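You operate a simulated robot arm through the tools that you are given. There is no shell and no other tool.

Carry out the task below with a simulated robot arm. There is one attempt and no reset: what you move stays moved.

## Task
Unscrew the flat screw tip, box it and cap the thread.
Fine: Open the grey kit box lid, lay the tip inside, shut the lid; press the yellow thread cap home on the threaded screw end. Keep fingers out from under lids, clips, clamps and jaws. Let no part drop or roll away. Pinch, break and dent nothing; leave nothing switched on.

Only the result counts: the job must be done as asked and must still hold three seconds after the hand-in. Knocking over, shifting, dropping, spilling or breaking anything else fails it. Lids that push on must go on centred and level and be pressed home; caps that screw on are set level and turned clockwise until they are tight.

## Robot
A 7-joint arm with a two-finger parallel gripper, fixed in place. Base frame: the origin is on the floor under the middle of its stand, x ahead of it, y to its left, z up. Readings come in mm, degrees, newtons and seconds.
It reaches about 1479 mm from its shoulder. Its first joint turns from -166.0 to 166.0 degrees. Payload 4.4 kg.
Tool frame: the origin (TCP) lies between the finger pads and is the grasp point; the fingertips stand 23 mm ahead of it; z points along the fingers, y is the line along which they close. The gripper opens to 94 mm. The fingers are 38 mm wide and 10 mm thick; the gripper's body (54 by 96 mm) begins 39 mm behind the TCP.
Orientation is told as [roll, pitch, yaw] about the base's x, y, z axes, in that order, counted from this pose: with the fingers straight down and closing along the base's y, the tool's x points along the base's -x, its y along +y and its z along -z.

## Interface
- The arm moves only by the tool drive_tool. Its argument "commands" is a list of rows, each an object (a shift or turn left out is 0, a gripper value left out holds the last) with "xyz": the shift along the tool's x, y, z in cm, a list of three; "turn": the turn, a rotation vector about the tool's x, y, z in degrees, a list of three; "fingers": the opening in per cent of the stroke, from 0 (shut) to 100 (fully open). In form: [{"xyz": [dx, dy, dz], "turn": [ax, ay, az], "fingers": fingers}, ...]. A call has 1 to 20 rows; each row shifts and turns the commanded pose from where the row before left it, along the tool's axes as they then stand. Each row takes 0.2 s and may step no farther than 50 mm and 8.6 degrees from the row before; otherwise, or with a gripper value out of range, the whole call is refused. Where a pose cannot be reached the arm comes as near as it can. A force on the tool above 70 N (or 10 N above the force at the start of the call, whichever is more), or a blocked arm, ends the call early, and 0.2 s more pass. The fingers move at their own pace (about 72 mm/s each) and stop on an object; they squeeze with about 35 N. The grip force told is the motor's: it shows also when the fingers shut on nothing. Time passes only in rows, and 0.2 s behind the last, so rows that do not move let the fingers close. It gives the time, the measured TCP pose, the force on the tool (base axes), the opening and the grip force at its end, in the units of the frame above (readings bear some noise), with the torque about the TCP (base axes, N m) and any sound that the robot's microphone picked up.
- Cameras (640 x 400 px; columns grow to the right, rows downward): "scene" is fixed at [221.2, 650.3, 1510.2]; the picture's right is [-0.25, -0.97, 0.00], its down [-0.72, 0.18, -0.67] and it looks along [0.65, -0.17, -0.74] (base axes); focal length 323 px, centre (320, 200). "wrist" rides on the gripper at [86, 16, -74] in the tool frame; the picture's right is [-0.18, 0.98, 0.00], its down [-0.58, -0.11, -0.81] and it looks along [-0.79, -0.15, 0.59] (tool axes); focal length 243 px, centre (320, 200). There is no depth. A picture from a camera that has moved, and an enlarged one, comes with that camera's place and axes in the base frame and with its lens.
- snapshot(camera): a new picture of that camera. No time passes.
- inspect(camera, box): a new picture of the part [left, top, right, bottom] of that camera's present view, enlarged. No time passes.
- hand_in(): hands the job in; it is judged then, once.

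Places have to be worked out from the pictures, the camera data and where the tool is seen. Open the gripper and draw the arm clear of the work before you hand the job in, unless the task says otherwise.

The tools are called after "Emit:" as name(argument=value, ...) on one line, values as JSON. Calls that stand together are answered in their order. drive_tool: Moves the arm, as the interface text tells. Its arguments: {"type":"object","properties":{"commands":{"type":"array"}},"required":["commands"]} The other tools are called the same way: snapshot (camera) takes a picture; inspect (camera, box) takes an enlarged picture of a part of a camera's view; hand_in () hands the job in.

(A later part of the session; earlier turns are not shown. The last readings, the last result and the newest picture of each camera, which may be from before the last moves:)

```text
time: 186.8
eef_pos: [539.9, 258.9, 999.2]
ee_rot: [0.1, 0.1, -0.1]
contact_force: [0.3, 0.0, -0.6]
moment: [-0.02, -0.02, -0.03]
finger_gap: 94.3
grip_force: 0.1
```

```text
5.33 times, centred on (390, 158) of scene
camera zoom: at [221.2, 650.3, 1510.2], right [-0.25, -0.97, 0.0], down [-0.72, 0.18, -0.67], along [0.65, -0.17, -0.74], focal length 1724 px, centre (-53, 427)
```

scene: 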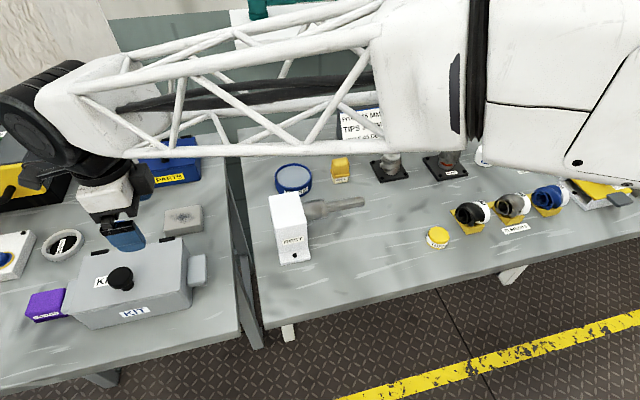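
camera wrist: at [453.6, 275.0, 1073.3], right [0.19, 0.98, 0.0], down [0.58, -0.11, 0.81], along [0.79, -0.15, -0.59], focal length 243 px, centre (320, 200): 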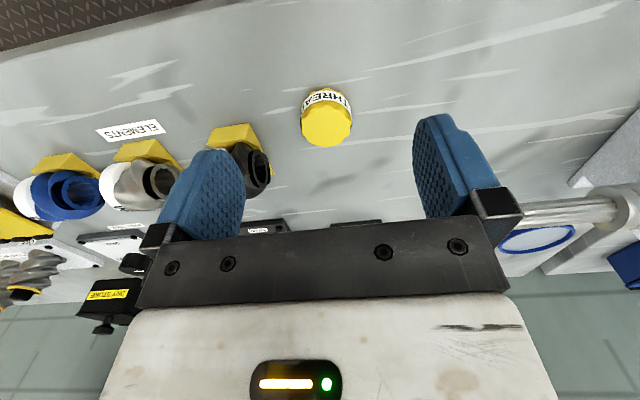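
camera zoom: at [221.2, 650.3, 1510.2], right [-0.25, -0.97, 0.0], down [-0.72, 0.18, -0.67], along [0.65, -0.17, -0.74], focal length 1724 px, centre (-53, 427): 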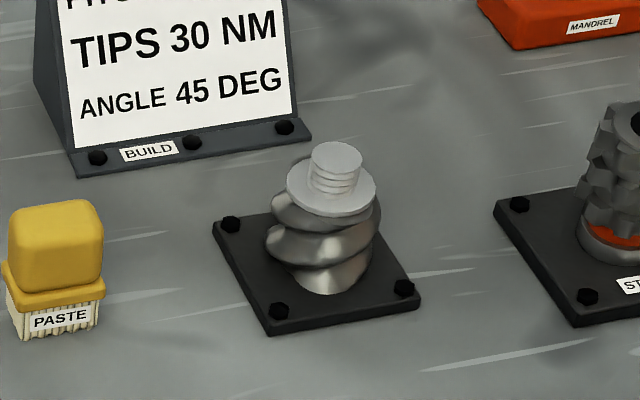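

I take a level look at the cap too, for its height and exact place.

Emit:
drive_tool(commands=[{"xyz": [2, 0, 2.5]}, {"xyz": [2, 0, 2.4]}, {"turn": [0, -7.5, 0]}, {"turn": [0, -7.5, 0]}, {"turn": [0, -7.5, 0]}, {"turn": [0, -7.5, 0]}, {"xyz": [0, 0, 0]}])

Emit:
snapshot(camera="wrist")

Emit:
inspect(camera="wrist", box=[270, 30, 390, 150])

```text
time: 188.4
eef_pos: [499.5, 261.0, 949.6]
ee_rot: [0.0, -29.8, -0.1]
contact_force: [0.0, 1.2, 0.6]
moment: [-0.01, 0.02, 0.0]
finger_gap: 93.9
grip_force: 0.1
```

```text
taken
camera wrist: at [387.4, 276.3, 971.4], right [0.16, 0.98, 0.09], down [0.1, -0.11, 0.99], along [0.98, -0.15, -0.12], focal length 243 px, centre (320, 200)
```

wrist: 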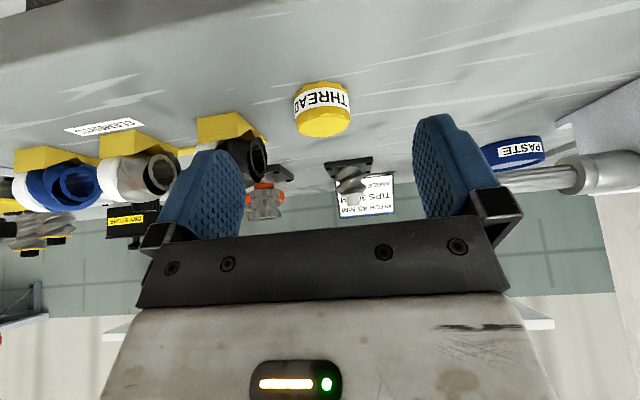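

```text
3.33 times, centred on (330, 90) of wrist
camera zoom: at [387.4, 276.3, 971.4], right [0.16, 0.98, 0.09], down [0.1, -0.11, 0.99], along [0.98, -0.15, -0.12], focal length 809 px, centre (287, 567)
```

zoom: 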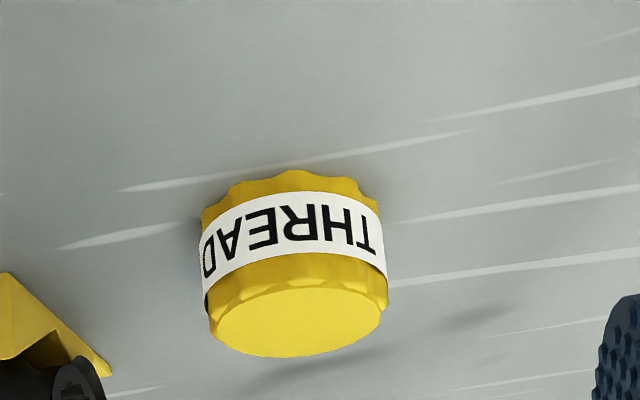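

From the level view the cap is at about (597, 254), z≈852–880, Ø≈48. Before fetching it I measure the stud's axis exactly: I straighten up, go above the stud and compare views at opposite yaws.

Emit:
drive_tool(commands=[{"turn": [0, 7.5, 0]}, {"turn": [0, 7.5, 0]}, {"turn": [0, 7.5, 0]}, {"turn": [0, 7.3, 0]}, {"xyz": [0, 0, -3]}, {"xyz": [-2, 0, -2]}, {"xyz": [-4.5, 0.1, 0]}, {"xyz": [-4.5, 0.1, 0]}, {"xyz": [-4.5, 0.1, 0]}, {"xyz": [-4.5, 0.1, 0]}, {"xyz": [-4.5, 0.1, 0]}, {"xyz": [-4.5, 0.1, 0]}, {"xyz": [-4.5, 0.1, 0]}, {"xyz": [-3.5, 0.1, 0]}, {"xyz": [0, 0, 0]}, {"xyz": [0, 0, 0]}])

Emit:
snapshot(camera="wrist")

Emit:
inspect(camera="wrist", box=[270, 50, 390, 170])

```text
time: 191.8
eef_pos: [870.1, 269.1, 998.4]
ee_rot: [0.1, -0.1, -0.2]
contact_force: [-0.1, -0.6, -1.1]
moment: [-0.01, 0.03, 0.04]
finger_gap: 94.1
grip_force: 0.0
```

```text
taken
camera wrist: at [783.4, 284.1, 1073.3], right [0.19, 0.98, 0.0], down [0.58, -0.11, 0.81], along [0.79, -0.15, -0.59], focal length 243 px, centre (320, 200)
```

wrist: 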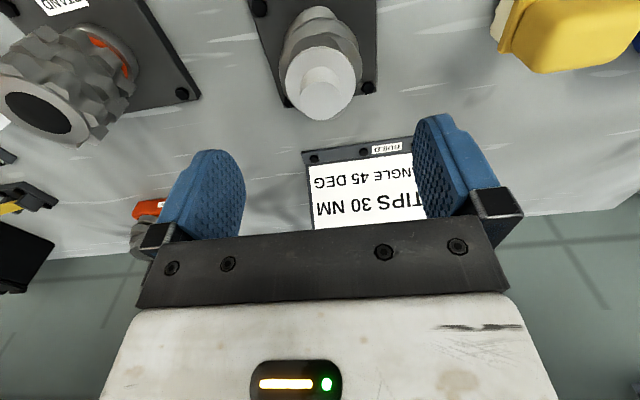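

```text
3.33 times, centred on (330, 110) of wrist
camera zoom: at [783.4, 284.1, 1073.3], right [0.19, 0.98, 0.0], down [0.58, -0.11, 0.81], along [0.79, -0.15, -0.59], focal length 809 px, centre (287, 500)
```

zoom: 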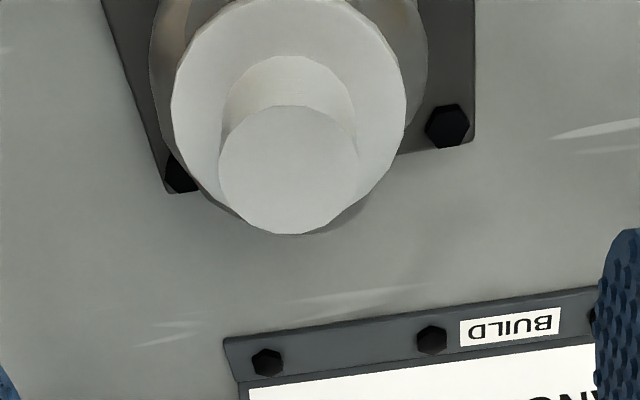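

Stud Ø≈26 mm on a Ø≈47 mm collar. Now I turn 180° in place and look from the opposite side.

Emit:
drive_tool(commands=[{"turn": [0, 0, -8.2]}, {"turn": [0, 0, -8.2]}, {"turn": [0, 0, -8.2]}, {"turn": [0, 0, -8.2]}, {"turn": [0, 0, -8.2]}, {"turn": [0, 0, -8.2]}, {"turn": [0, 0, -8.2]}, {"turn": [0, 0, -8.2]}, {"turn": [0, 0, -8.2]}, {"turn": [0, 0, -8.2]}, {"turn": [0, 0, -8.2]}, {"turn": [0, 0, -8.2]}, {"turn": [0, 0, -8.2]}, {"turn": [0, 0, -8.2]}, {"turn": [0, 0, -8.2]}, {"turn": [0, 0, -8.2]}, {"turn": [0, 0, -8.2]}, {"turn": [0, 0, -8.2]}, {"turn": [0, 0, -8.2]}, {"turn": [0, 0, -8.2]}])

Emit:
drive_tool(commands=[{"turn": [0, 0, -8]}, {"turn": [0, 0, -8]}, {"xyz": [0, 0, 0]}, {"xyz": [0, 0, 0]}])

Emit:
inspect(camera="wrist", box=[270, 50, 390, 170])

```text
time: 196.0
eef_pos: [869.5, 268.7, 1001.5]
ee_rot: [-0.1, 0.1, 164.0]
contact_force: [-0.2, 0.5, -0.1]
moment: [0.0, 0.01, 0.02]
finger_gap: 94.2
grip_force: 0.1
```

```text
time: 197.0
eef_pos: [869.5, 268.4, 1000.0]
ee_rot: [-0.1, 0.1, 180.0]
contact_force: [0.1, -0.2, -0.1]
moment: [0.0, -0.02, -0.02]
finger_gap: 94.1
grip_force: 0.1
```

```text
3.33 times, centred on (330, 110) of wrist
camera zoom: at [955.6, 250.3, 1074.9], right [-0.18, -0.98, 0.0], down [-0.58, 0.11, 0.81], along [-0.79, 0.15, -0.59], focal length 809 px, centre (287, 500)
```

zoom: 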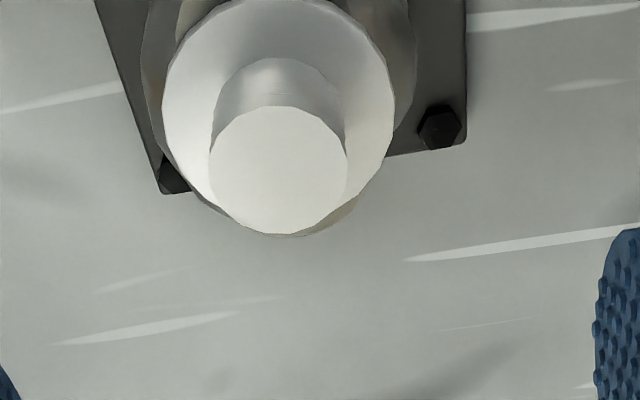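

The two views match in rows and differ by 10 px in columns: the stud axis lies 0.9 mm in +y of my present commanded position. I keep that reference and go by exact relative moves to the cap to measure it the same way.

Emit:
drive_tool(commands=[{"xyz": [-3.24, 0, 0]}, {"xyz": [-4, 0.2, 0]}, {"xyz": [-4, 0.2, 0]}, {"xyz": [-4, 0.2, 0]}, {"xyz": [-4, 0.2, 0]}, {"xyz": [-4, 0.3, 0]}, {"xyz": [-4, 0.36, 0]}, {"xyz": [0, 0, 3]}, {"xyz": [0, 0, 2]}, {"xyz": [0, 0, 0]}, {"xyz": [0, 0, 0]}])

Emit:
inspect(camera="wrist", box=[270, 50, 390, 170])

Emit:
snapshot(camera="wrist")

```text
time: 199.4
eef_pos: [599.1, 254.6, 948.4]
ee_rot: [0.0, 0.2, 179.9]
contact_force: [0.0, 0.0, 1.3]
moment: [-0.02, -0.03, 0.01]
finger_gap: 94.0
grip_force: 0.1
```

```text
3.33 times, centred on (330, 110) of wrist
camera zoom: at [684.8, 236.5, 1023.9], right [-0.19, -0.98, 0.0], down [-0.58, 0.11, 0.81], along [-0.79, 0.15, -0.59], focal length 809 px, centre (287, 500)
```

zoom: 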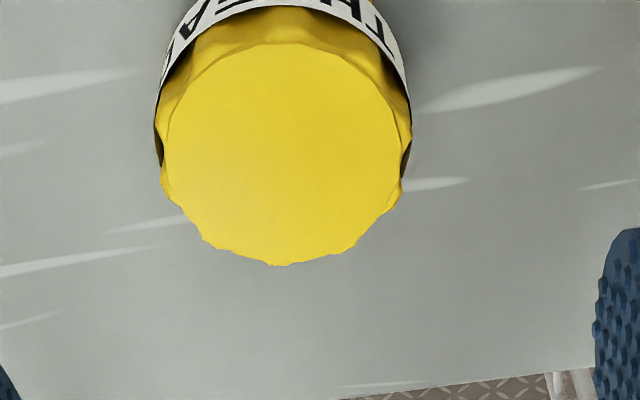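

```text
taken
camera wrist: at [684.8, 236.5, 1023.9], right [-0.19, -0.98, 0.0], down [-0.58, 0.11, 0.81], along [-0.79, 0.15, -0.59], focal length 243 px, centre (320, 200)
```

wrist: 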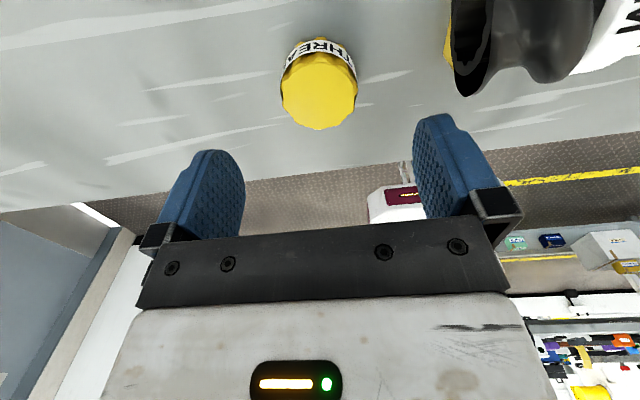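

Column centred (284 vs 283.5). Now the opposite view at yaw 0 to get the fore-aft offset.

Emit:
drive_tool(commands=[{"turn": [0, 0, 8.2]}, {"turn": [0, 0, 8.2]}, {"turn": [0, 0, 8.2]}, {"turn": [0, 0, 8.2]}, {"turn": [0, 0, 8.2]}, {"turn": [0, 0, 8.2]}, {"turn": [0, 0, 8.2]}, {"turn": [0, 0, 8.2]}, {"turn": [0, 0, 8.2]}, {"turn": [0, 0, 8.2]}, {"turn": [0, 0, 8.2]}, {"turn": [0, 0, 8.2]}, {"turn": [0, 0, 8.2]}, {"turn": [0, 0, 8.2]}, {"turn": [0, 0, 8.2]}, {"turn": [0, 0, 8.2]}, {"turn": [0, 0, 8.2]}, {"turn": [0, 0, 8.2]}, {"turn": [0, 0, 8.2]}, {"turn": [0, 0, 8.2]}])

Emit:
drive_tool(commands=[{"turn": [0, 0, 8]}, {"turn": [0, 0, 8]}, {"xyz": [0, 0, 0]}, {"xyz": [0, 0, 0]}])

Emit:
inspect(camera="wrist", box=[270, 50, 390, 170])

```text
time: 203.6
eef_pos: [597.8, 254.0, 949.4]
ee_rot: [-0.1, -0.2, 15.7]
contact_force: [0.0, 0.8, 1.0]
moment: [-0.02, 0.02, 0.0]
finger_gap: 94.2
grip_force: 0.0
```

```text
time: 204.6
eef_pos: [597.9, 253.7, 949.5]
ee_rot: [0.1, 0.0, -0.2]
contact_force: [-0.3, 0.8, -0.1]
moment: [-0.02, -0.01, 0.03]
finger_gap: 94.0
grip_force: 0.1
```

```text
3.33 times, centred on (330, 110) of wrist
camera zoom: at [510.3, 269.2, 1024.3], right [0.19, 0.98, 0.0], down [0.58, -0.11, 0.81], along [0.79, -0.15, -0.59], focal length 809 px, centre (287, 500)
```

zoom: 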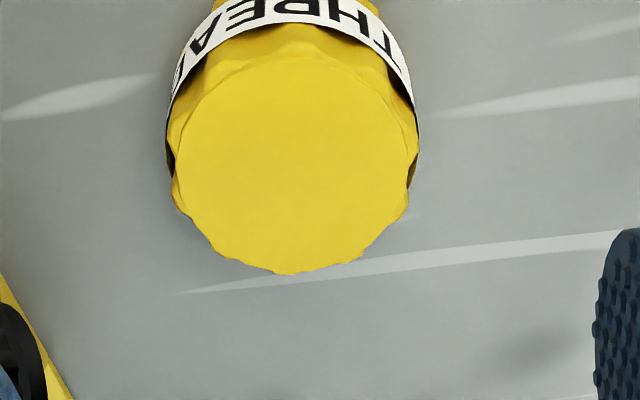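

The cap centre is about (+0.9, +0.6) mm from my commanded TCP and its top near z≈876. I shift by that and lower the open fingers around the cap to TCP z≈878, fingertips ~5 mm above the table.

Emit:
drive_tool(commands=[{"xyz": [-0.09, 0.06, 1.5]}, {"xyz": [0, 0, 2]}, {"xyz": [0, 0, 1.5]}, {"xyz": [0, 0, 1]}, {"xyz": [0, 0, 0.7]}, {"xyz": [0, 0, 0.4]}, {"xyz": [0, 0, 0]}])

Emit:
snapshot(camera="wrist")

Emit:
inspect(camera="scene", box=[390, 190, 490, 265])

```text
time: 206.2
eef_pos: [598.3, 254.8, 878.1]
ee_rot: [0.1, -0.1, -0.1]
contact_force: [-0.1, -0.4, -0.1]
moment: [0.03, -0.02, 0.0]
finger_gap: 94.1
grip_force: 0.1
```

```text
taken
camera wrist: at [510.7, 269.8, 953.5], right [0.19, 0.98, 0.0], down [0.58, -0.11, 0.81], along [0.79, -0.15, -0.59], focal length 243 px, centre (320, 200)
```

wrist: 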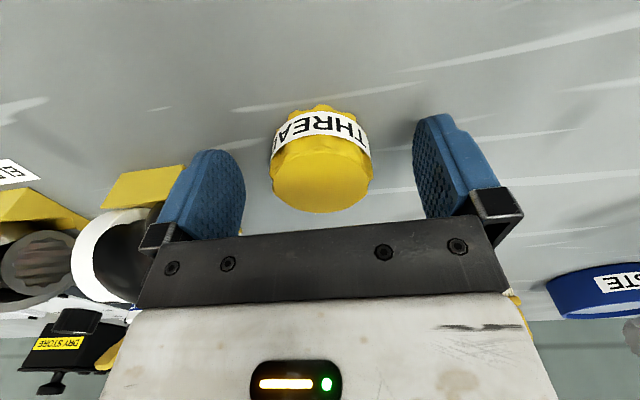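

```text
5.33 times, centred on (440, 228) of scene
camera zoom: at [221.2, 650.3, 1510.2], right [-0.25, -0.97, 0.0], down [-0.72, 0.18, -0.67], along [0.65, -0.17, -0.74], focal length 1724 px, centre (-320, 53)
```

zoom: 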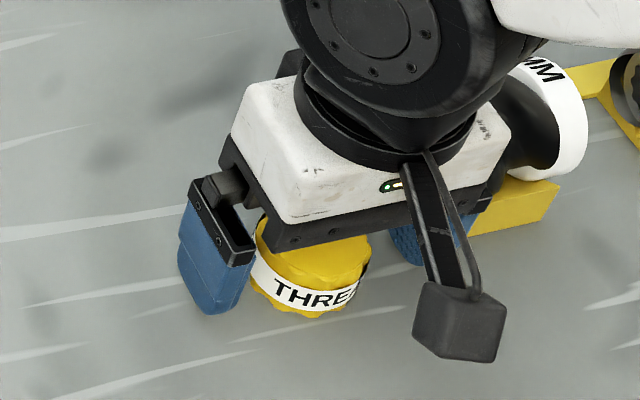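

Cap centred at the TCP. I close gently on it.

Emit:
drive_tool(commands=[{"fingers": 70}, {"fingers": 60}, {"fingers": 54}, {"fingers": 48}, {"fingers": 0}, {"fingers": 0}, {"fingers": 0}])

Emit:
snapshot(camera="wrist")

```text
time: 207.8
eef_pos: [598.3, 254.5, 877.9]
ee_rot: [0.1, -0.1, -0.1]
contact_force: [0.2, 0.1, -0.9]
moment: [0.01, -0.02, -0.01]
finger_gap: 49.1
grip_force: 34.8
```

```text
taken
camera wrist: at [510.7, 269.8, 953.6], right [0.19, 0.98, 0.0], down [0.58, -0.11, 0.81], along [0.79, -0.15, -0.59], focal length 243 px, centre (320, 200)
```

wrist: 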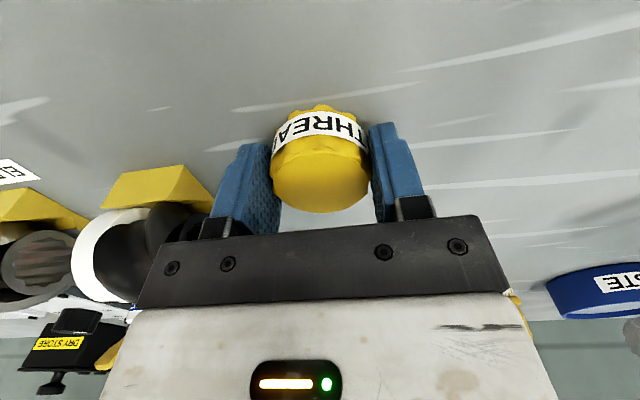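

Held at 49.1 mm without disturbance. I lift the cap and carry it by the recorded relative move to over the stud.

Emit:
drive_tool(commands=[{"xyz": [0, 0, -0.5]}, {"xyz": [0, 0, -1.5]}, {"xyz": [0, 0, -3]}, {"xyz": [0, 0, -4]}, {"xyz": [0, 0, -4]}, {"xyz": [-3.15, 0.19, 0]}, {"xyz": [-4, 0.2, 0]}, {"xyz": [-4, 0.2, 0]}, {"xyz": [-4, 0.2, 0]}, {"xyz": [-4, 0.2, 0]}, {"xyz": [-4, 0.25, 0]}, {"xyz": [-4, 0.25, 0]}, {"xyz": [0, 0, 0]}, {"xyz": [0, 0, 0]}])

Emit:
snapshot(camera="wrist")

Emit:
inspect(camera="wrist", box=[250, 60, 390, 220])

Emit:
inspect(camera="scene", box=[330, 80, 470, 200])

```text
time: 210.8
eef_pos: [868.6, 266.4, 1007.9]
ee_rot: [0.1, -0.1, -0.2]
contact_force: [-0.4, -0.3, -0.3]
moment: [0.02, -0.01, 0.02]
finger_gap: 48.6
grip_force: 35.3
```

```text
taken
camera wrist: at [780.9, 283.3, 1083.4], right [0.19, 0.98, 0.0], down [0.58, -0.11, 0.81], along [0.79, -0.15, -0.59], focal length 243 px, centre (320, 200)
```

wrist: 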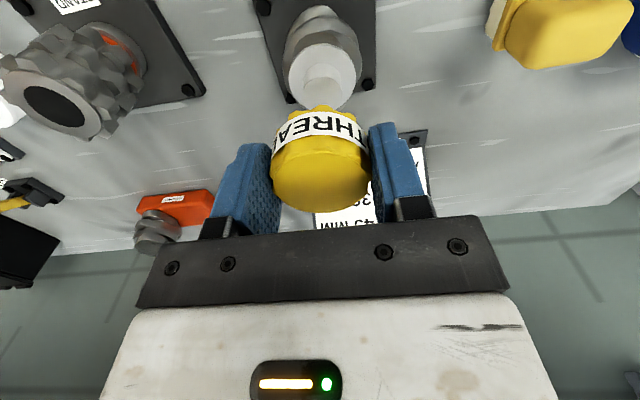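

```text
2.50 times, centred on (320, 140) of wrist
camera zoom: at [780.9, 283.3, 1083.4], right [0.19, 0.98, 0.0], down [0.58, -0.11, 0.81], along [0.79, -0.15, -0.59], focal length 606 px, centre (320, 350)
```

zoom: 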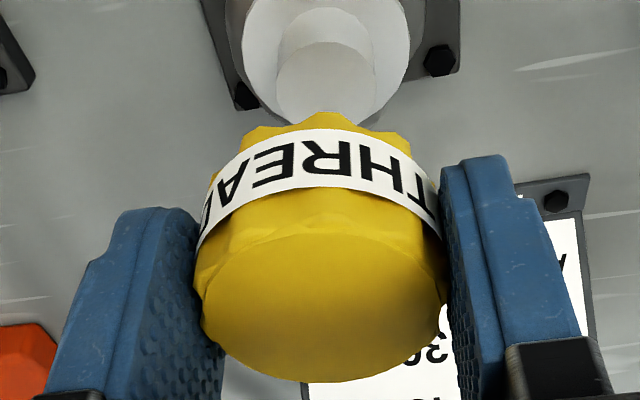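

```text
3.33 times, centred on (400, 140) of scene
camera zoom: at [221.2, 650.3, 1510.2], right [-0.25, -0.97, 0.0], down [-0.72, 0.18, -0.67], along [0.65, -0.17, -0.74], focal length 1077 px, centre (53, 400)
```

zoom: 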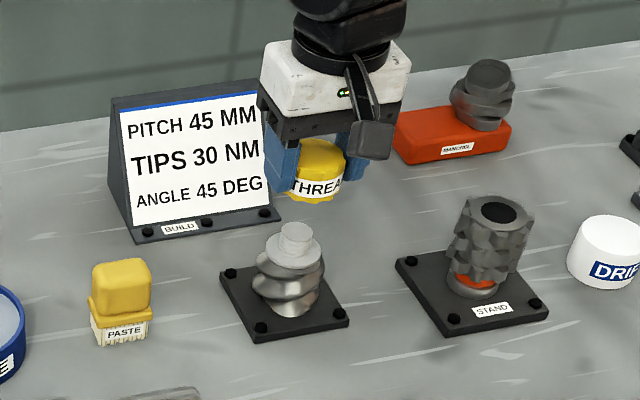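

The reading is ~3 mm lower in y than expected; I take further readings without moving to see whether that is noise.

Emit:
drive_tool(commands=[{"xyz": [0, 0, 0]}, {"xyz": [0, 0, 0]}])

Emit:
drive_tool(commands=[{"xyz": [0, 0, 0]}])

Emit:
drive_tool(commands=[{"xyz": [0, 0, 0]}])

Emit:
inspect(camera="wrist", box=[270, 30, 390, 150])

```text
time: 211.4
eef_pos: [866.6, 269.1, 1008.8]
ee_rot: [0.2, -0.1, -0.1]
contact_force: [-0.4, 0.4, 0.1]
moment: [-0.01, 0.03, -0.03]
finger_gap: 48.5
grip_force: 34.8
```

```text
time: 211.8
eef_pos: [869.1, 268.5, 1009.4]
ee_rot: [0.1, -0.2, -0.1]
contact_force: [0.7, -0.1, -0.8]
moment: [0.0, 0.01, 0.0]
finger_gap: 49.1
grip_force: 34.5
```

```text
time: 212.2
eef_pos: [867.5, 268.0, 1007.9]
ee_rot: [0.1, -0.1, -0.2]
contact_force: [-0.3, 0.2, 0.6]
moment: [-0.01, 0.02, -0.01]
finger_gap: 48.8
grip_force: 35.0
```

```text
3.33 times, centred on (330, 90) of wrist
camera zoom: at [780.7, 283.3, 1083.4], right [0.19, 0.98, 0.0], down [0.58, -0.11, 0.81], along [0.79, -0.15, -0.59], focal length 809 px, centre (287, 567)
```

zoom: 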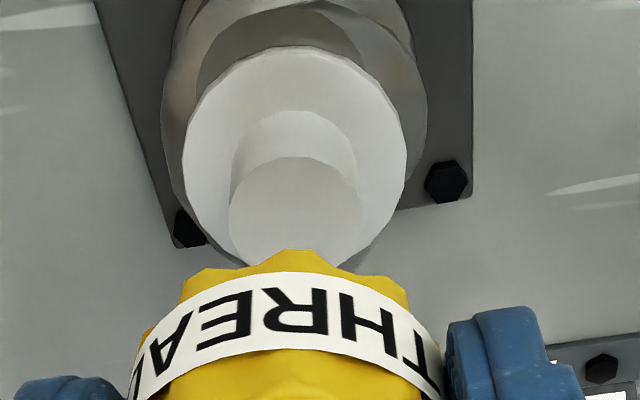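

Readings scatter by ~1 mm, but the camera places are steady; from those I get the stud axis at (869.25, 268.4, top 931.8) and the cap centre now at (868.55, 267.1). I shift (+0.7, +1.3) mm, lower to just above the stud, and verify.

Emit:
drive_tool(commands=[{"xyz": [-0.07, 0.13, 0]}, {"xyz": [0, 0, 1.5]}, {"xyz": [0, 0, 1.5]}, {"xyz": [0, 0, 1.0]}, {"xyz": [0, 0, 0]}, {"xyz": [0, 0, 0]}])

Emit:
snapshot(camera="wrist")

Emit:
inspect(camera="wrist", box=[250, 40, 390, 220])

Emit:
inspect(camera="scene", box=[350, 110, 440, 190])

```text
time: 213.6
eef_pos: [871.3, 269.6, 967.7]
ee_rot: [0.1, -0.1, -0.1]
contact_force: [0.9, 0.4, -0.2]
moment: [0.01, -0.02, 0.0]
finger_gap: 48.9
grip_force: 35.1
```

```text
taken
camera wrist: at [783.1, 284.8, 1042.5], right [0.19, 0.98, 0.0], down [0.58, -0.11, 0.81], along [0.79, -0.15, -0.59], focal length 243 px, centre (320, 200)
```

wrist: 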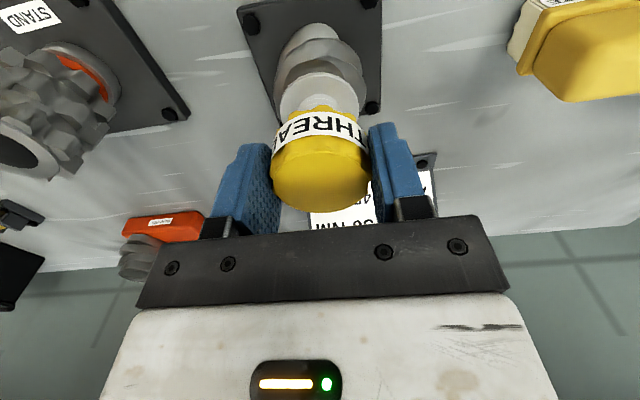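

```text
2.22 times, centred on (320, 130) of wrist
camera zoom: at [783.1, 284.8, 1042.5], right [0.19, 0.98, 0.0], down [0.58, -0.11, 0.81], along [0.79, -0.15, -0.59], focal length 539 px, centre (320, 356)
```

zoom: 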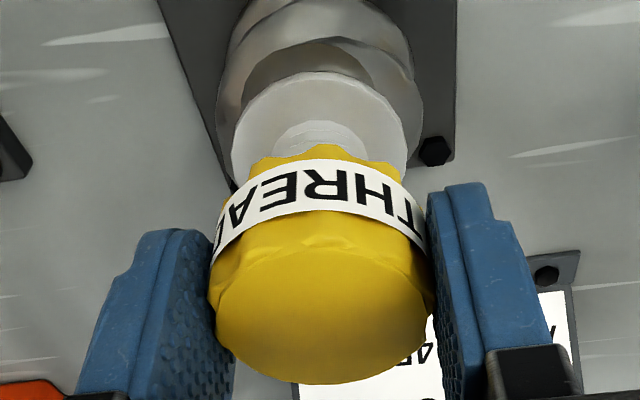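

```text
5.00 times, centred on (395, 150) of scene
camera zoom: at [221.2, 650.3, 1510.2], right [-0.25, -0.97, 0.0], down [-0.72, 0.18, -0.67], along [0.65, -0.17, -0.74], focal length 1616 px, centre (-55, 450)
```

zoom: 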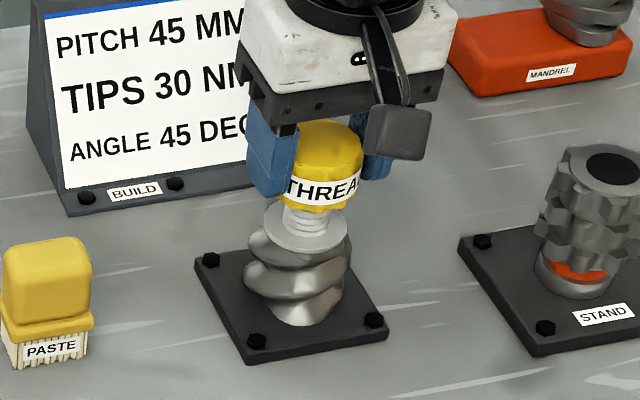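

The arm settled slightly differently: the camera place now puts the cap centre at about (870.9, 268.6), i.e. 1.6 mm too far in x. I correct and check again.

Emit:
drive_tool(commands=[{"xyz": [0.16, 0, 0]}, {"xyz": [0, 0, 0]}, {"xyz": [0, 0, 0]}])

Emit:
inspect(camera="wrist", box=[250, 40, 390, 220])

```text
time: 214.4
eef_pos: [868.8, 270.3, 967.5]
ee_rot: [0.0, -0.2, -0.1]
contact_force: [0.0, -0.4, 0.0]
moment: [-0.01, 0.01, -0.03]
finger_gap: 48.8
grip_force: 34.7
```

```text
2.22 times, centred on (320, 130) of wrist
camera zoom: at [781.8, 285.3, 1043.1], right [0.19, 0.98, 0.0], down [0.58, -0.11, 0.81], along [0.79, -0.15, -0.59], focal length 539 px, centre (320, 356)
```

zoom: 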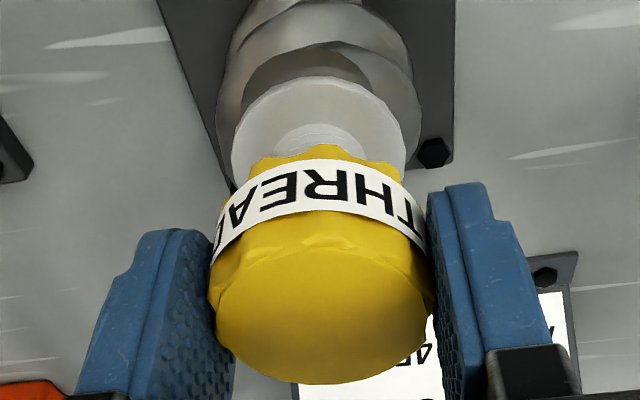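

Now the cap centre is (869.65, 269.1) against the stud's (869.25, 268.4). A last (−0.3, −0.6) mm, then I lower in 2 mm steps watching the force.

Emit:
drive_tool(commands=[{"xyz": [0.03, -0.06, 0]}, {"xyz": [0, 0, 0.2]}, {"xyz": [0, 0, 0.2]}, {"xyz": [0, 0, 0.2]}, {"xyz": [0, 0, 0]}])

Emit:
drive_tool(commands=[{"xyz": [0, 0, 0.2]}, {"xyz": [0, 0, 0.2]}, {"xyz": [0, 0, 0]}])

Emit:
inspect(camera="wrist", box=[250, 40, 390, 220])

```text
time: 215.6
eef_pos: [868.2, 269.8, 963.1]
ee_rot: [0.0, -0.1, -0.1]
contact_force: [0.6, 0.3, 0.2]
moment: [-0.01, 0.04, -0.01]
finger_gap: 48.9
grip_force: 35.2
```

```text
time: 216.4
eef_pos: [868.6, 269.4, 958.5]
ee_rot: [0.1, -0.1, -0.2]
contact_force: [-0.7, -0.6, 0.0]
moment: [0.02, 0.04, 0.03]
finger_gap: 48.7
grip_force: 35.2
```

```text
2.22 times, centred on (320, 130) of wrist
camera zoom: at [781.8, 284.7, 1033.8], right [0.19, 0.98, 0.0], down [0.58, -0.11, 0.81], along [0.79, -0.15, -0.59], focal length 539 px, centre (320, 356)
```

zoom: 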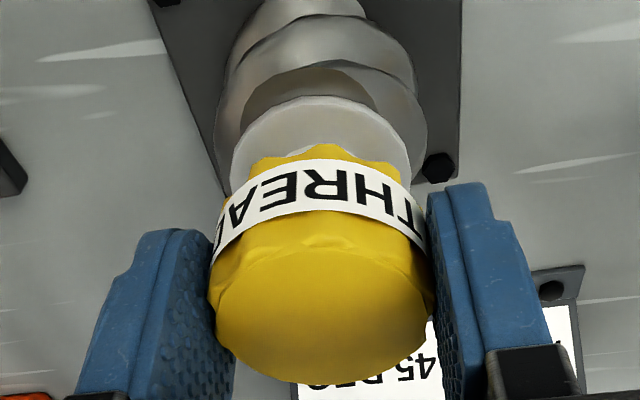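

No contact yet at z≈958.5. I continue in small steps.

Emit:
drive_tool(commands=[{"xyz": [0, 0, 0.15]}, {"xyz": [0, 0, 0.15]}, {"xyz": [0, 0, 0]}])

Emit:
drive_tool(commands=[{"xyz": [0, 0, 0.15]}, {"xyz": [0, 0, 0.15]}, {"xyz": [0, 0, 0]}])

Emit:
inspect(camera="wrist", box=[250, 40, 390, 220])

```text
time: 217.2
eef_pos: [867.9, 269.8, 954.4]
ee_rot: [0.1, -0.1, 0.0]
contact_force: [-1.0, -0.4, -0.1]
moment: [0.01, 0.0, 0.03]
finger_gap: 48.8
grip_force: 35.4
```

```text
time: 218.0
eef_pos: [867.2, 270.2, 953.1]
ee_rot: [0.0, 0.0, -0.1]
contact_force: [-0.2, 0.4, 0.4]
moment: [0.03, 0.0, -0.02]
finger_gap: 48.9
grip_force: 35.1
```

```text
2.22 times, centred on (320, 130) of wrist
camera zoom: at [780.7, 284.9, 1027.7], right [0.19, 0.98, 0.0], down [0.58, -0.11, 0.81], along [0.79, -0.15, -0.59], focal length 539 px, centre (320, 356)
```

zoom: 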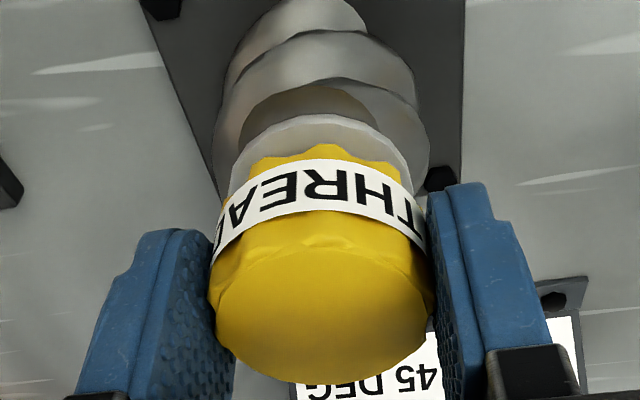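

The cap bottom should already be ~7 mm below the stud top without any force, so it is sliding over the stud. I correct 0.6 mm in x (arm drift) and go on down.

Emit:
drive_tool(commands=[{"xyz": [-0.06, 0, 0]}, {"xyz": [0, 0, 0.15]}, {"xyz": [0, 0, 0.15]}, {"xyz": [0, 0, 0]}])

Emit:
inspect(camera="scene", box=[350, 110, 440, 190])

Emit:
inspect(camera="wrist", box=[250, 40, 390, 220])

```text
time: 219.0
eef_pos: [868.7, 269.3, 950.2]
ee_rot: [0.1, -0.1, -0.1]
contact_force: [-7.7, 1.3, 1.4]
moment: [0.04, 0.18, -0.03]
finger_gap: 48.8
grip_force: 34.3
```

```text
5.00 times, centred on (395, 150) of scene
camera zoom: at [221.2, 650.3, 1510.2], right [-0.25, -0.97, 0.0], down [-0.72, 0.18, -0.67], along [0.65, -0.17, -0.74], focal length 1616 px, centre (-55, 450)
```

zoom: 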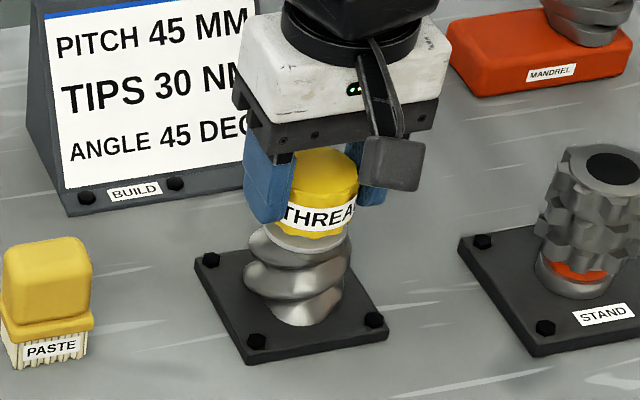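

```text
2.22 times, centred on (320, 130) of wrist
camera zoom: at [781.7, 284.4, 1025.0], right [0.19, 0.98, 0.0], down [0.58, -0.11, 0.81], along [0.79, -0.15, -0.59], focal length 539 px, centre (320, 356)
```

zoom: 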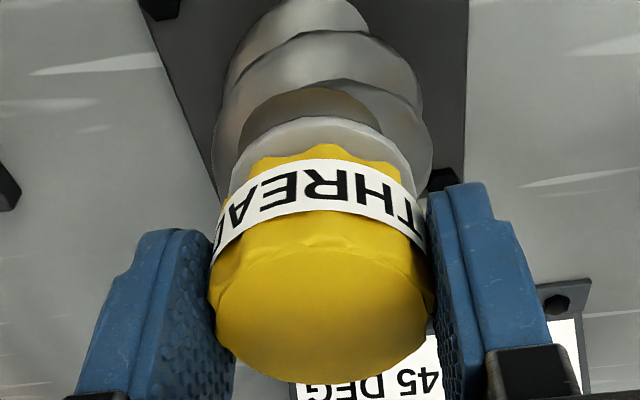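

The cap now touches the stud sideways (−7.7 N in x): it is over the stud. I ease 0.4 mm back in −x and continue down.

Emit:
drive_tool(commands=[{"xyz": [0.04, 0, 0]}, {"xyz": [0, 0, 0.15]}, {"xyz": [0, 0, 0]}])

Emit:
drive_tool(commands=[{"xyz": [0, 0, 0.15]}, {"xyz": [0, 0, 0.15]}, {"xyz": [0, 0, 0]}])

```text
time: 219.8
eef_pos: [869.3, 268.7, 949.4]
ee_rot: [0.0, -0.2, -0.2]
contact_force: [-9.9, -1.6, 1.3]
moment: [-0.06, 0.24, 0.04]
finger_gap: 48.8
grip_force: 35.2
```

```text
time: 220.6
eef_pos: [868.1, 270.3, 945.2]
ee_rot: [0.1, -0.1, -0.2]
contact_force: [-15.4, -0.2, 8.5]
moment: [0.0, 0.35, -0.01]
finger_gap: 48.7
grip_force: 35.0
```

The side force has grown to −15 N; I move 0.7 mm toward −x.

Emit:
drive_tool(commands=[{"xyz": [0.07, 0, 0]}, {"xyz": [0, 0, 0]}])

Emit:
inspect(camera="wrist", box=[250, 40, 390, 220])

Emit:
inspect(camera="scene", box=[360, 120, 420, 180])

```text
time: 221.2
eef_pos: [869.6, 269.9, 946.8]
ee_rot: [0.2, -0.1, -0.2]
contact_force: [5.4, 3.1, 1.4]
moment: [0.11, -0.16, 0.0]
finger_gap: 48.7
grip_force: 35.4
```

```text
2.22 times, centred on (320, 130) of wrist
camera zoom: at [781.5, 285.0, 1020.3], right [0.19, 0.98, 0.0], down [0.58, -0.11, 0.81], along [0.79, -0.15, -0.59], focal length 539 px, centre (320, 356)
```

zoom: 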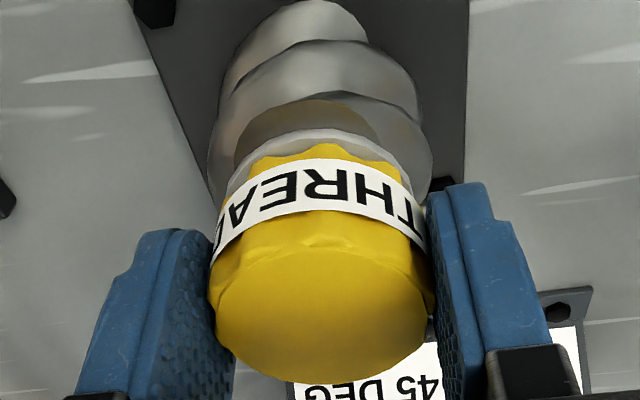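

```text
6.67 times, centred on (390, 150) of scene
camera zoom: at [221.2, 650.3, 1510.2], right [-0.25, -0.97, 0.0], down [-0.72, 0.18, -0.67], along [0.65, -0.17, -0.74], focal length 2154 px, centre (-147, 533)
```

zoom: 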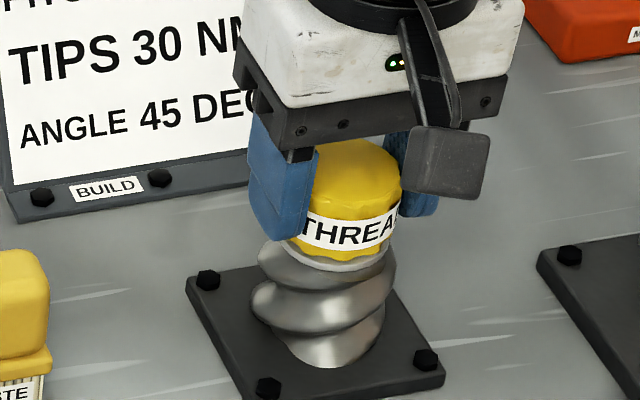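

Small forces again. I continue downward in 1.5 mm steps.

Emit:
drive_tool(commands=[{"xyz": [0, 0, 0.15]}, {"xyz": [0, 0, 0]}])

Emit:
drive_tool(commands=[{"xyz": [0, 0, 0.15]}, {"xyz": [0, 0, 0]}])

Emit:
drive_tool(commands=[{"xyz": [0, 0, 0.15]}, {"xyz": [0, 0, 0]}])

Emit:
inspect(camera="scene", box=[360, 120, 420, 180])

```text
time: 221.8
eef_pos: [868.0, 270.8, 943.3]
ee_rot: [0.0, -0.2, 0.0]
contact_force: [5.2, 5.0, 4.8]
moment: [0.15, -0.13, -0.02]
finger_gap: 48.8
grip_force: 34.9
```

```text
time: 222.4
eef_pos: [867.5, 269.5, 941.5]
ee_rot: [0.1, -0.2, -0.1]
contact_force: [3.9, -2.6, 7.2]
moment: [-0.18, -0.17, -0.05]
finger_gap: 49.1
grip_force: 34.5
```

```text
time: 223.0
eef_pos: [868.3, 269.9, 943.0]
ee_rot: [0.0, -0.2, 0.0]
contact_force: [-3.7, -5.2, 24.0]
moment: [-0.24, 0.06, -0.04]
finger_gap: 48.9
grip_force: 35.1
```

```text
6.67 times, centred on (390, 150) of scene
camera zoom: at [221.2, 650.3, 1510.2], right [-0.25, -0.97, 0.0], down [-0.72, 0.18, -0.67], along [0.65, -0.17, -0.74], focal length 2154 px, centre (-147, 533)
```

zoom: 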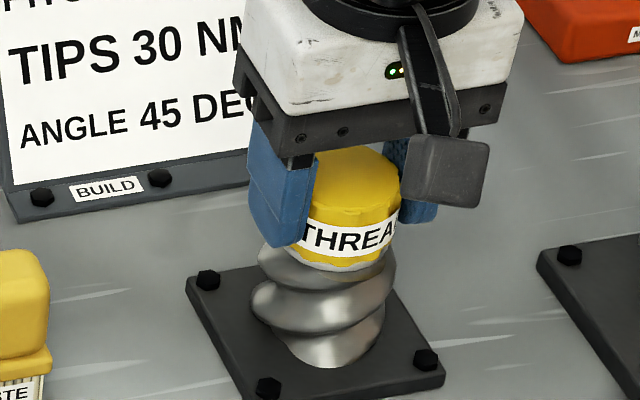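

24 N upward now: the cap is either on the collar or in its tight last part. I look closely.

Emit:
inspect(camera="wrist", box=[230, 20, 410, 220])

Emit:
inspect(camera="scene", box=[370, 135, 410, 175])

```text
2.00 times, centred on (320, 120) of wrist
camera zoom: at [780.7, 284.9, 1017.2], right [0.19, 0.98, 0.0], down [0.58, -0.11, 0.81], along [0.79, -0.15, -0.59], focal length 485 px, centre (320, 360)
```

zoom: 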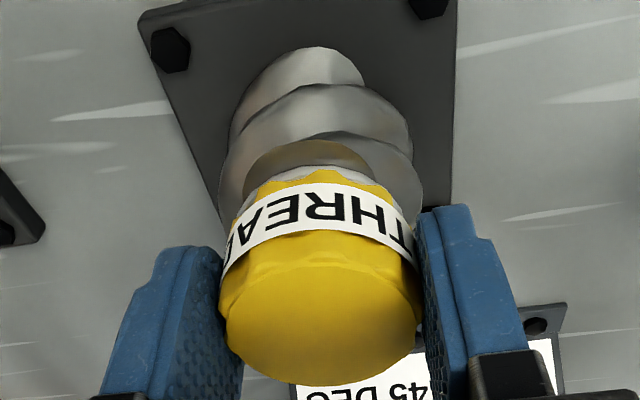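

```text
10.00 times, centred on (390, 155) of scene
camera zoom: at [221.2, 650.3, 1510.2], right [-0.25, -0.97, 0.0], down [-0.72, 0.18, -0.67], along [0.65, -0.17, -0.74], focal length 3232 px, centre (-380, 650)
```

zoom: 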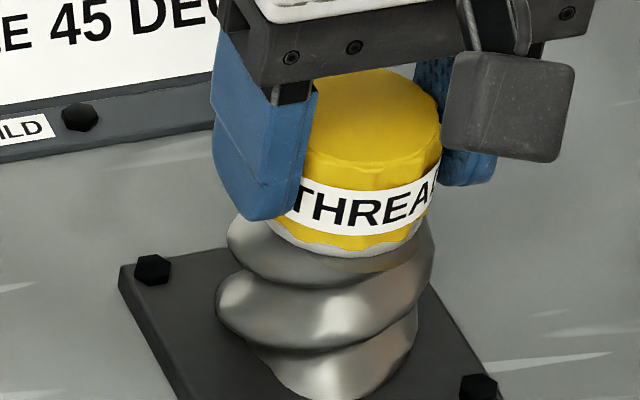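

Only a hair of the collar shows below the cap. I press on in 0.7 mm steps.

Emit:
drive_tool(commands=[{"xyz": [0, 0, 0.07]}, {"xyz": [0, 0, 0]}])

Emit:
drive_tool(commands=[{"xyz": [0, 0, 0.07]}, {"xyz": [0, 0, 0]}])

Emit:
inspect(camera="scene", box=[370, 135, 410, 175])

```text
time: 223.6
eef_pos: [867.9, 269.7, 942.4]
ee_rot: [0.1, -0.2, -0.1]
contact_force: [-5.2, -7.4, 32.5]
moment: [-0.29, -0.04, -0.02]
finger_gap: 48.8
grip_force: 34.9
```

```text
time: 224.2
eef_pos: [867.9, 268.8, 940.8]
ee_rot: [0.1, -0.3, -0.1]
contact_force: [2.4, -7.3, 32.6]
moment: [-0.23, -0.17, 0.0]
finger_gap: 48.9
grip_force: 35.4
```

```text
10.00 times, centred on (390, 155) of scene
camera zoom: at [221.2, 650.3, 1510.2], right [-0.25, -0.97, 0.0], down [-0.72, 0.18, -0.67], along [0.65, -0.17, -0.74], focal length 3232 px, centre (-380, 650)
```

zoom: 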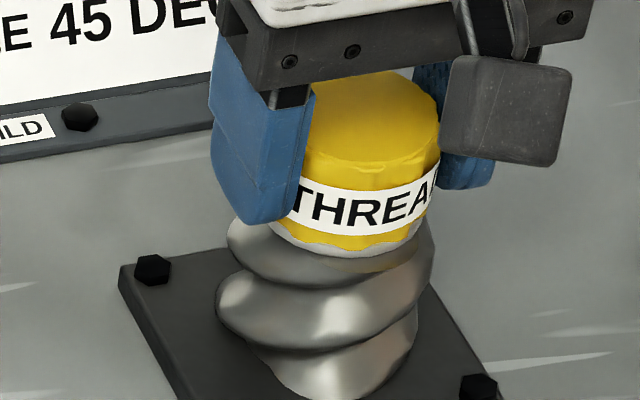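

The fingers begin to slip on the cap at ~33 N while it stays put. To make sure it is home I release, rise, close the fingers and press on the middle of its top.

Emit:
drive_tool(commands=[{"xyz": [0, 0, -0.1]}, {"fingers": 55}, {"fingers": 65}, {"fingers": 85}, {"fingers": 85}, {"xyz": [0, 0, -2]}, {"xyz": [0, 0, -3]}, {"xyz": [0, 0, -3]}, {"fingers": 0}, {"fingers": 0}, {"fingers": 0}, {"fingers": 0}, {"fingers": 0}])

Emit:
snapshot(camera="wrist")

Emit:
inspect(camera="wrist", box=[250, 20, 390, 180])

Emit:
inspect(camera="scene", box=[360, 120, 420, 180])

```text
time: 227.0
eef_pos: [868.2, 270.6, 1021.2]
ee_rot: [0.1, -0.2, -0.1]
contact_force: [-0.1, -0.4, -0.7]
moment: [-0.03, -0.03, 0.01]
finger_gap: 0.2
grip_force: 35.6
```

```text
taken
camera wrist: at [780.5, 285.3, 1095.0], right [0.19, 0.98, 0.0], down [0.58, -0.11, 0.81], along [0.79, -0.15, -0.59], focal length 243 px, centre (320, 200)
```

wrist: 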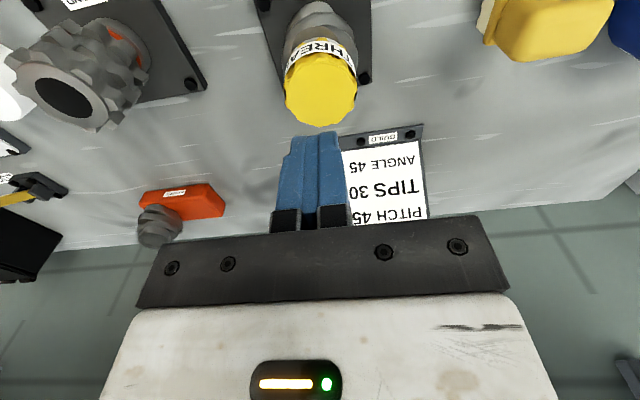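

```text
2.50 times, centred on (320, 100) of wrist
camera zoom: at [780.5, 285.3, 1095.0], right [0.19, 0.98, 0.0], down [0.58, -0.11, 0.81], along [0.79, -0.15, -0.59], focal length 606 px, centre (320, 450)
```

zoom: 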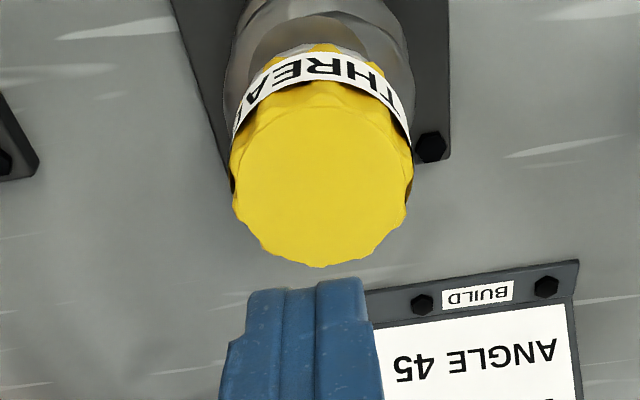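

```text
6.67 times, centred on (390, 150) of scene
camera zoom: at [221.2, 650.3, 1510.2], right [-0.25, -0.97, 0.0], down [-0.72, 0.18, -0.67], along [0.65, -0.17, -0.74], focal length 2154 px, centre (-147, 533)
```

zoom: 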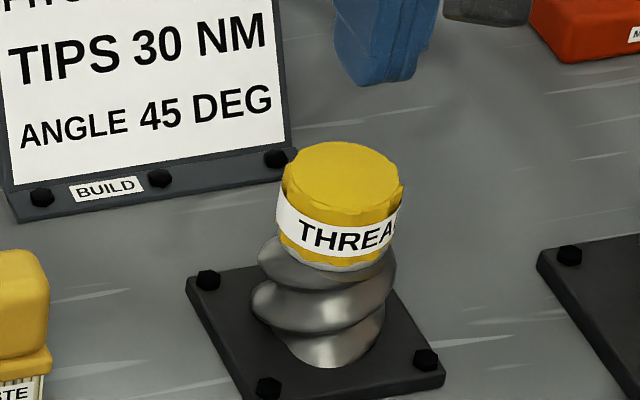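

The cap sits upright and centred on the stud. I centre the closed fingertips over it (+3 mm x) and come down to press.

Emit:
drive_tool(commands=[{"xyz": [-0.3, -0.05, 1.5]}, {"xyz": [0, 0, 1.5]}, {"xyz": [0, 0, 1.2]}, {"xyz": [0, 0, 0.6]}, {"xyz": [0, 0, 0]}])

Emit:
drive_tool(commands=[{"xyz": [0, 0, 0.2]}, {"xyz": [0, 0, 0.2]}, {"xyz": [0, 0, 0.2]}, {"xyz": [0, 0, 0]}])

Emit:
inspect(camera="scene", box=[360, 120, 420, 180])

```text
time: 228.2
eef_pos: [872.3, 269.7, 972.1]
ee_rot: [0.1, -0.1, -0.1]
contact_force: [-1.0, -0.4, 0.3]
moment: [0.0, 0.01, 0.02]
finger_gap: 0.1
grip_force: 34.9
```

```text
time: 229.2
eef_pos: [871.3, 268.9, 966.5]
ee_rot: [0.0, -0.2, -0.1]
contact_force: [-2.7, 0.0, 13.0]
moment: [-0.01, 0.16, 0.0]
finger_gap: 0.0
grip_force: 35.1
```

```text
6.67 times, centred on (390, 150) of scene
camera zoom: at [221.2, 650.3, 1510.2], right [-0.25, -0.97, 0.0], down [-0.72, 0.18, -0.67], along [0.65, -0.17, -0.74], focal length 2154 px, centre (-147, 533)
```

zoom: 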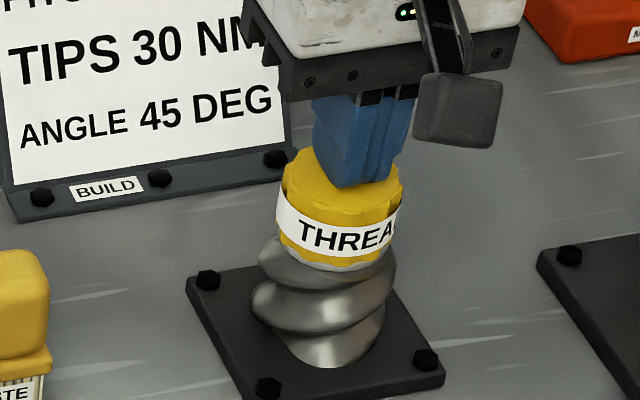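

Contact at TCP z≈966.5 with 13 N. I press on in 1 mm steps, up to about 60 N, watching whether the cap still moves.

Emit:
drive_tool(commands=[{"xyz": [0.05, 0, 0.1]}, {"xyz": [0, 0, 0]}])

Emit:
drive_tool(commands=[{"xyz": [0, 0, 0.1]}, {"xyz": [0, 0, 0]}])

Emit:
inspect(camera="wrist", box=[250, 20, 390, 180])

```text
time: 229.8
eef_pos: [869.9, 269.7, 965.6]
ee_rot: [0.1, -0.2, -0.1]
contact_force: [7.9, 0.5, 23.7]
moment: [0.01, -0.08, 0.0]
finger_gap: 0.0
grip_force: 34.8
```

```text
time: 230.4
eef_pos: [871.3, 268.3, 966.2]
ee_rot: [0.2, -0.2, -0.1]
contact_force: [4.5, -4.5, 39.6]
moment: [-0.12, 0.04, 0.0]
finger_gap: 0.0
grip_force: 34.9
```

```text
2.50 times, centred on (320, 100) of wrist
camera zoom: at [783.5, 284.0, 1041.2], right [0.19, 0.98, 0.0], down [0.58, -0.11, 0.81], along [0.79, -0.15, -0.59], focal length 606 px, centre (320, 450)
```

zoom: 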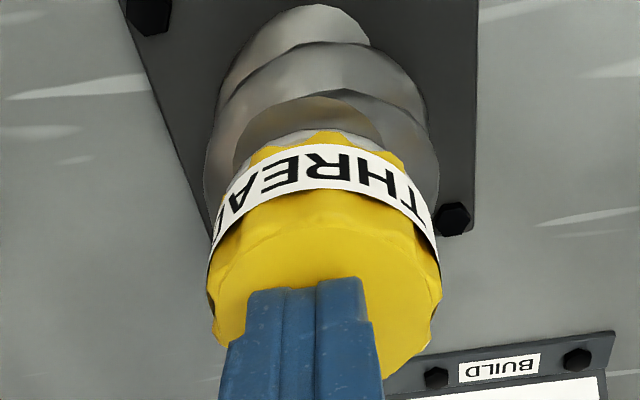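

40 N and no further travel. One more millimetre (about 55–60 N) to be sure it is home.

Emit:
drive_tool(commands=[{"xyz": [0, 0, 0.1]}, {"xyz": [0, 0, 0]}])

Emit:
inspect(camera="scene", box=[370, 135, 410, 175])

Emit:
inspect(camera="wrist", box=[280, 60, 360, 140])

```text
time: 231.0
eef_pos: [870.0, 268.8, 967.3]
ee_rot: [0.0, -0.3, -0.1]
contact_force: [1.8, -8.4, 59.9]
moment: [-0.22, 0.17, -0.01]
finger_gap: 0.0
grip_force: 34.7
```

```text
10.00 times, centred on (390, 155) of scene
camera zoom: at [221.2, 650.3, 1510.2], right [-0.25, -0.97, 0.0], down [-0.72, 0.18, -0.67], along [0.65, -0.17, -0.74], focal length 3232 px, centre (-380, 650)
```

zoom: 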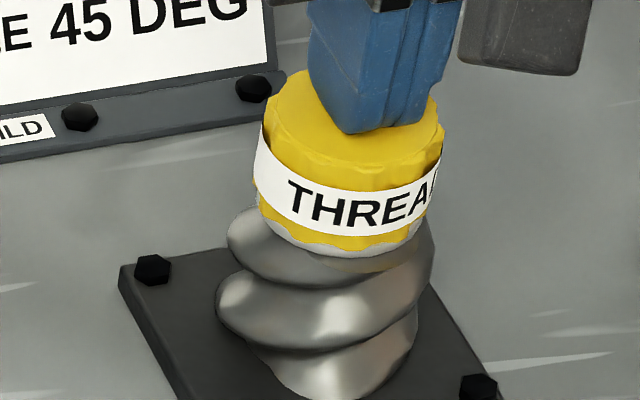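

```text
5.00 times, centred on (320, 100) of wrist
camera zoom: at [783.4, 284.1, 1041.0], right [0.19, 0.98, 0.0], down [0.58, -0.11, 0.81], along [0.8, -0.15, -0.59], focal length 1213 px, centre (320, 700)
```

zoom: 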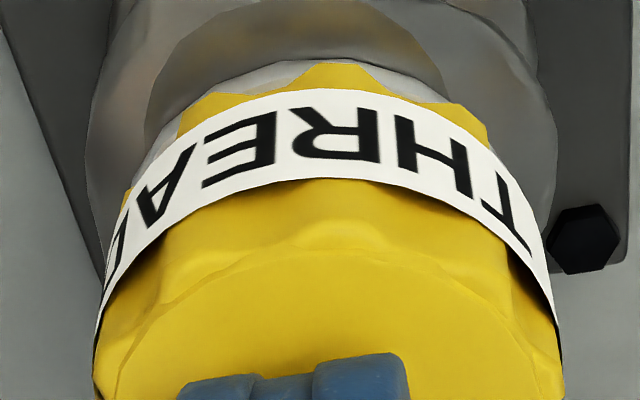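

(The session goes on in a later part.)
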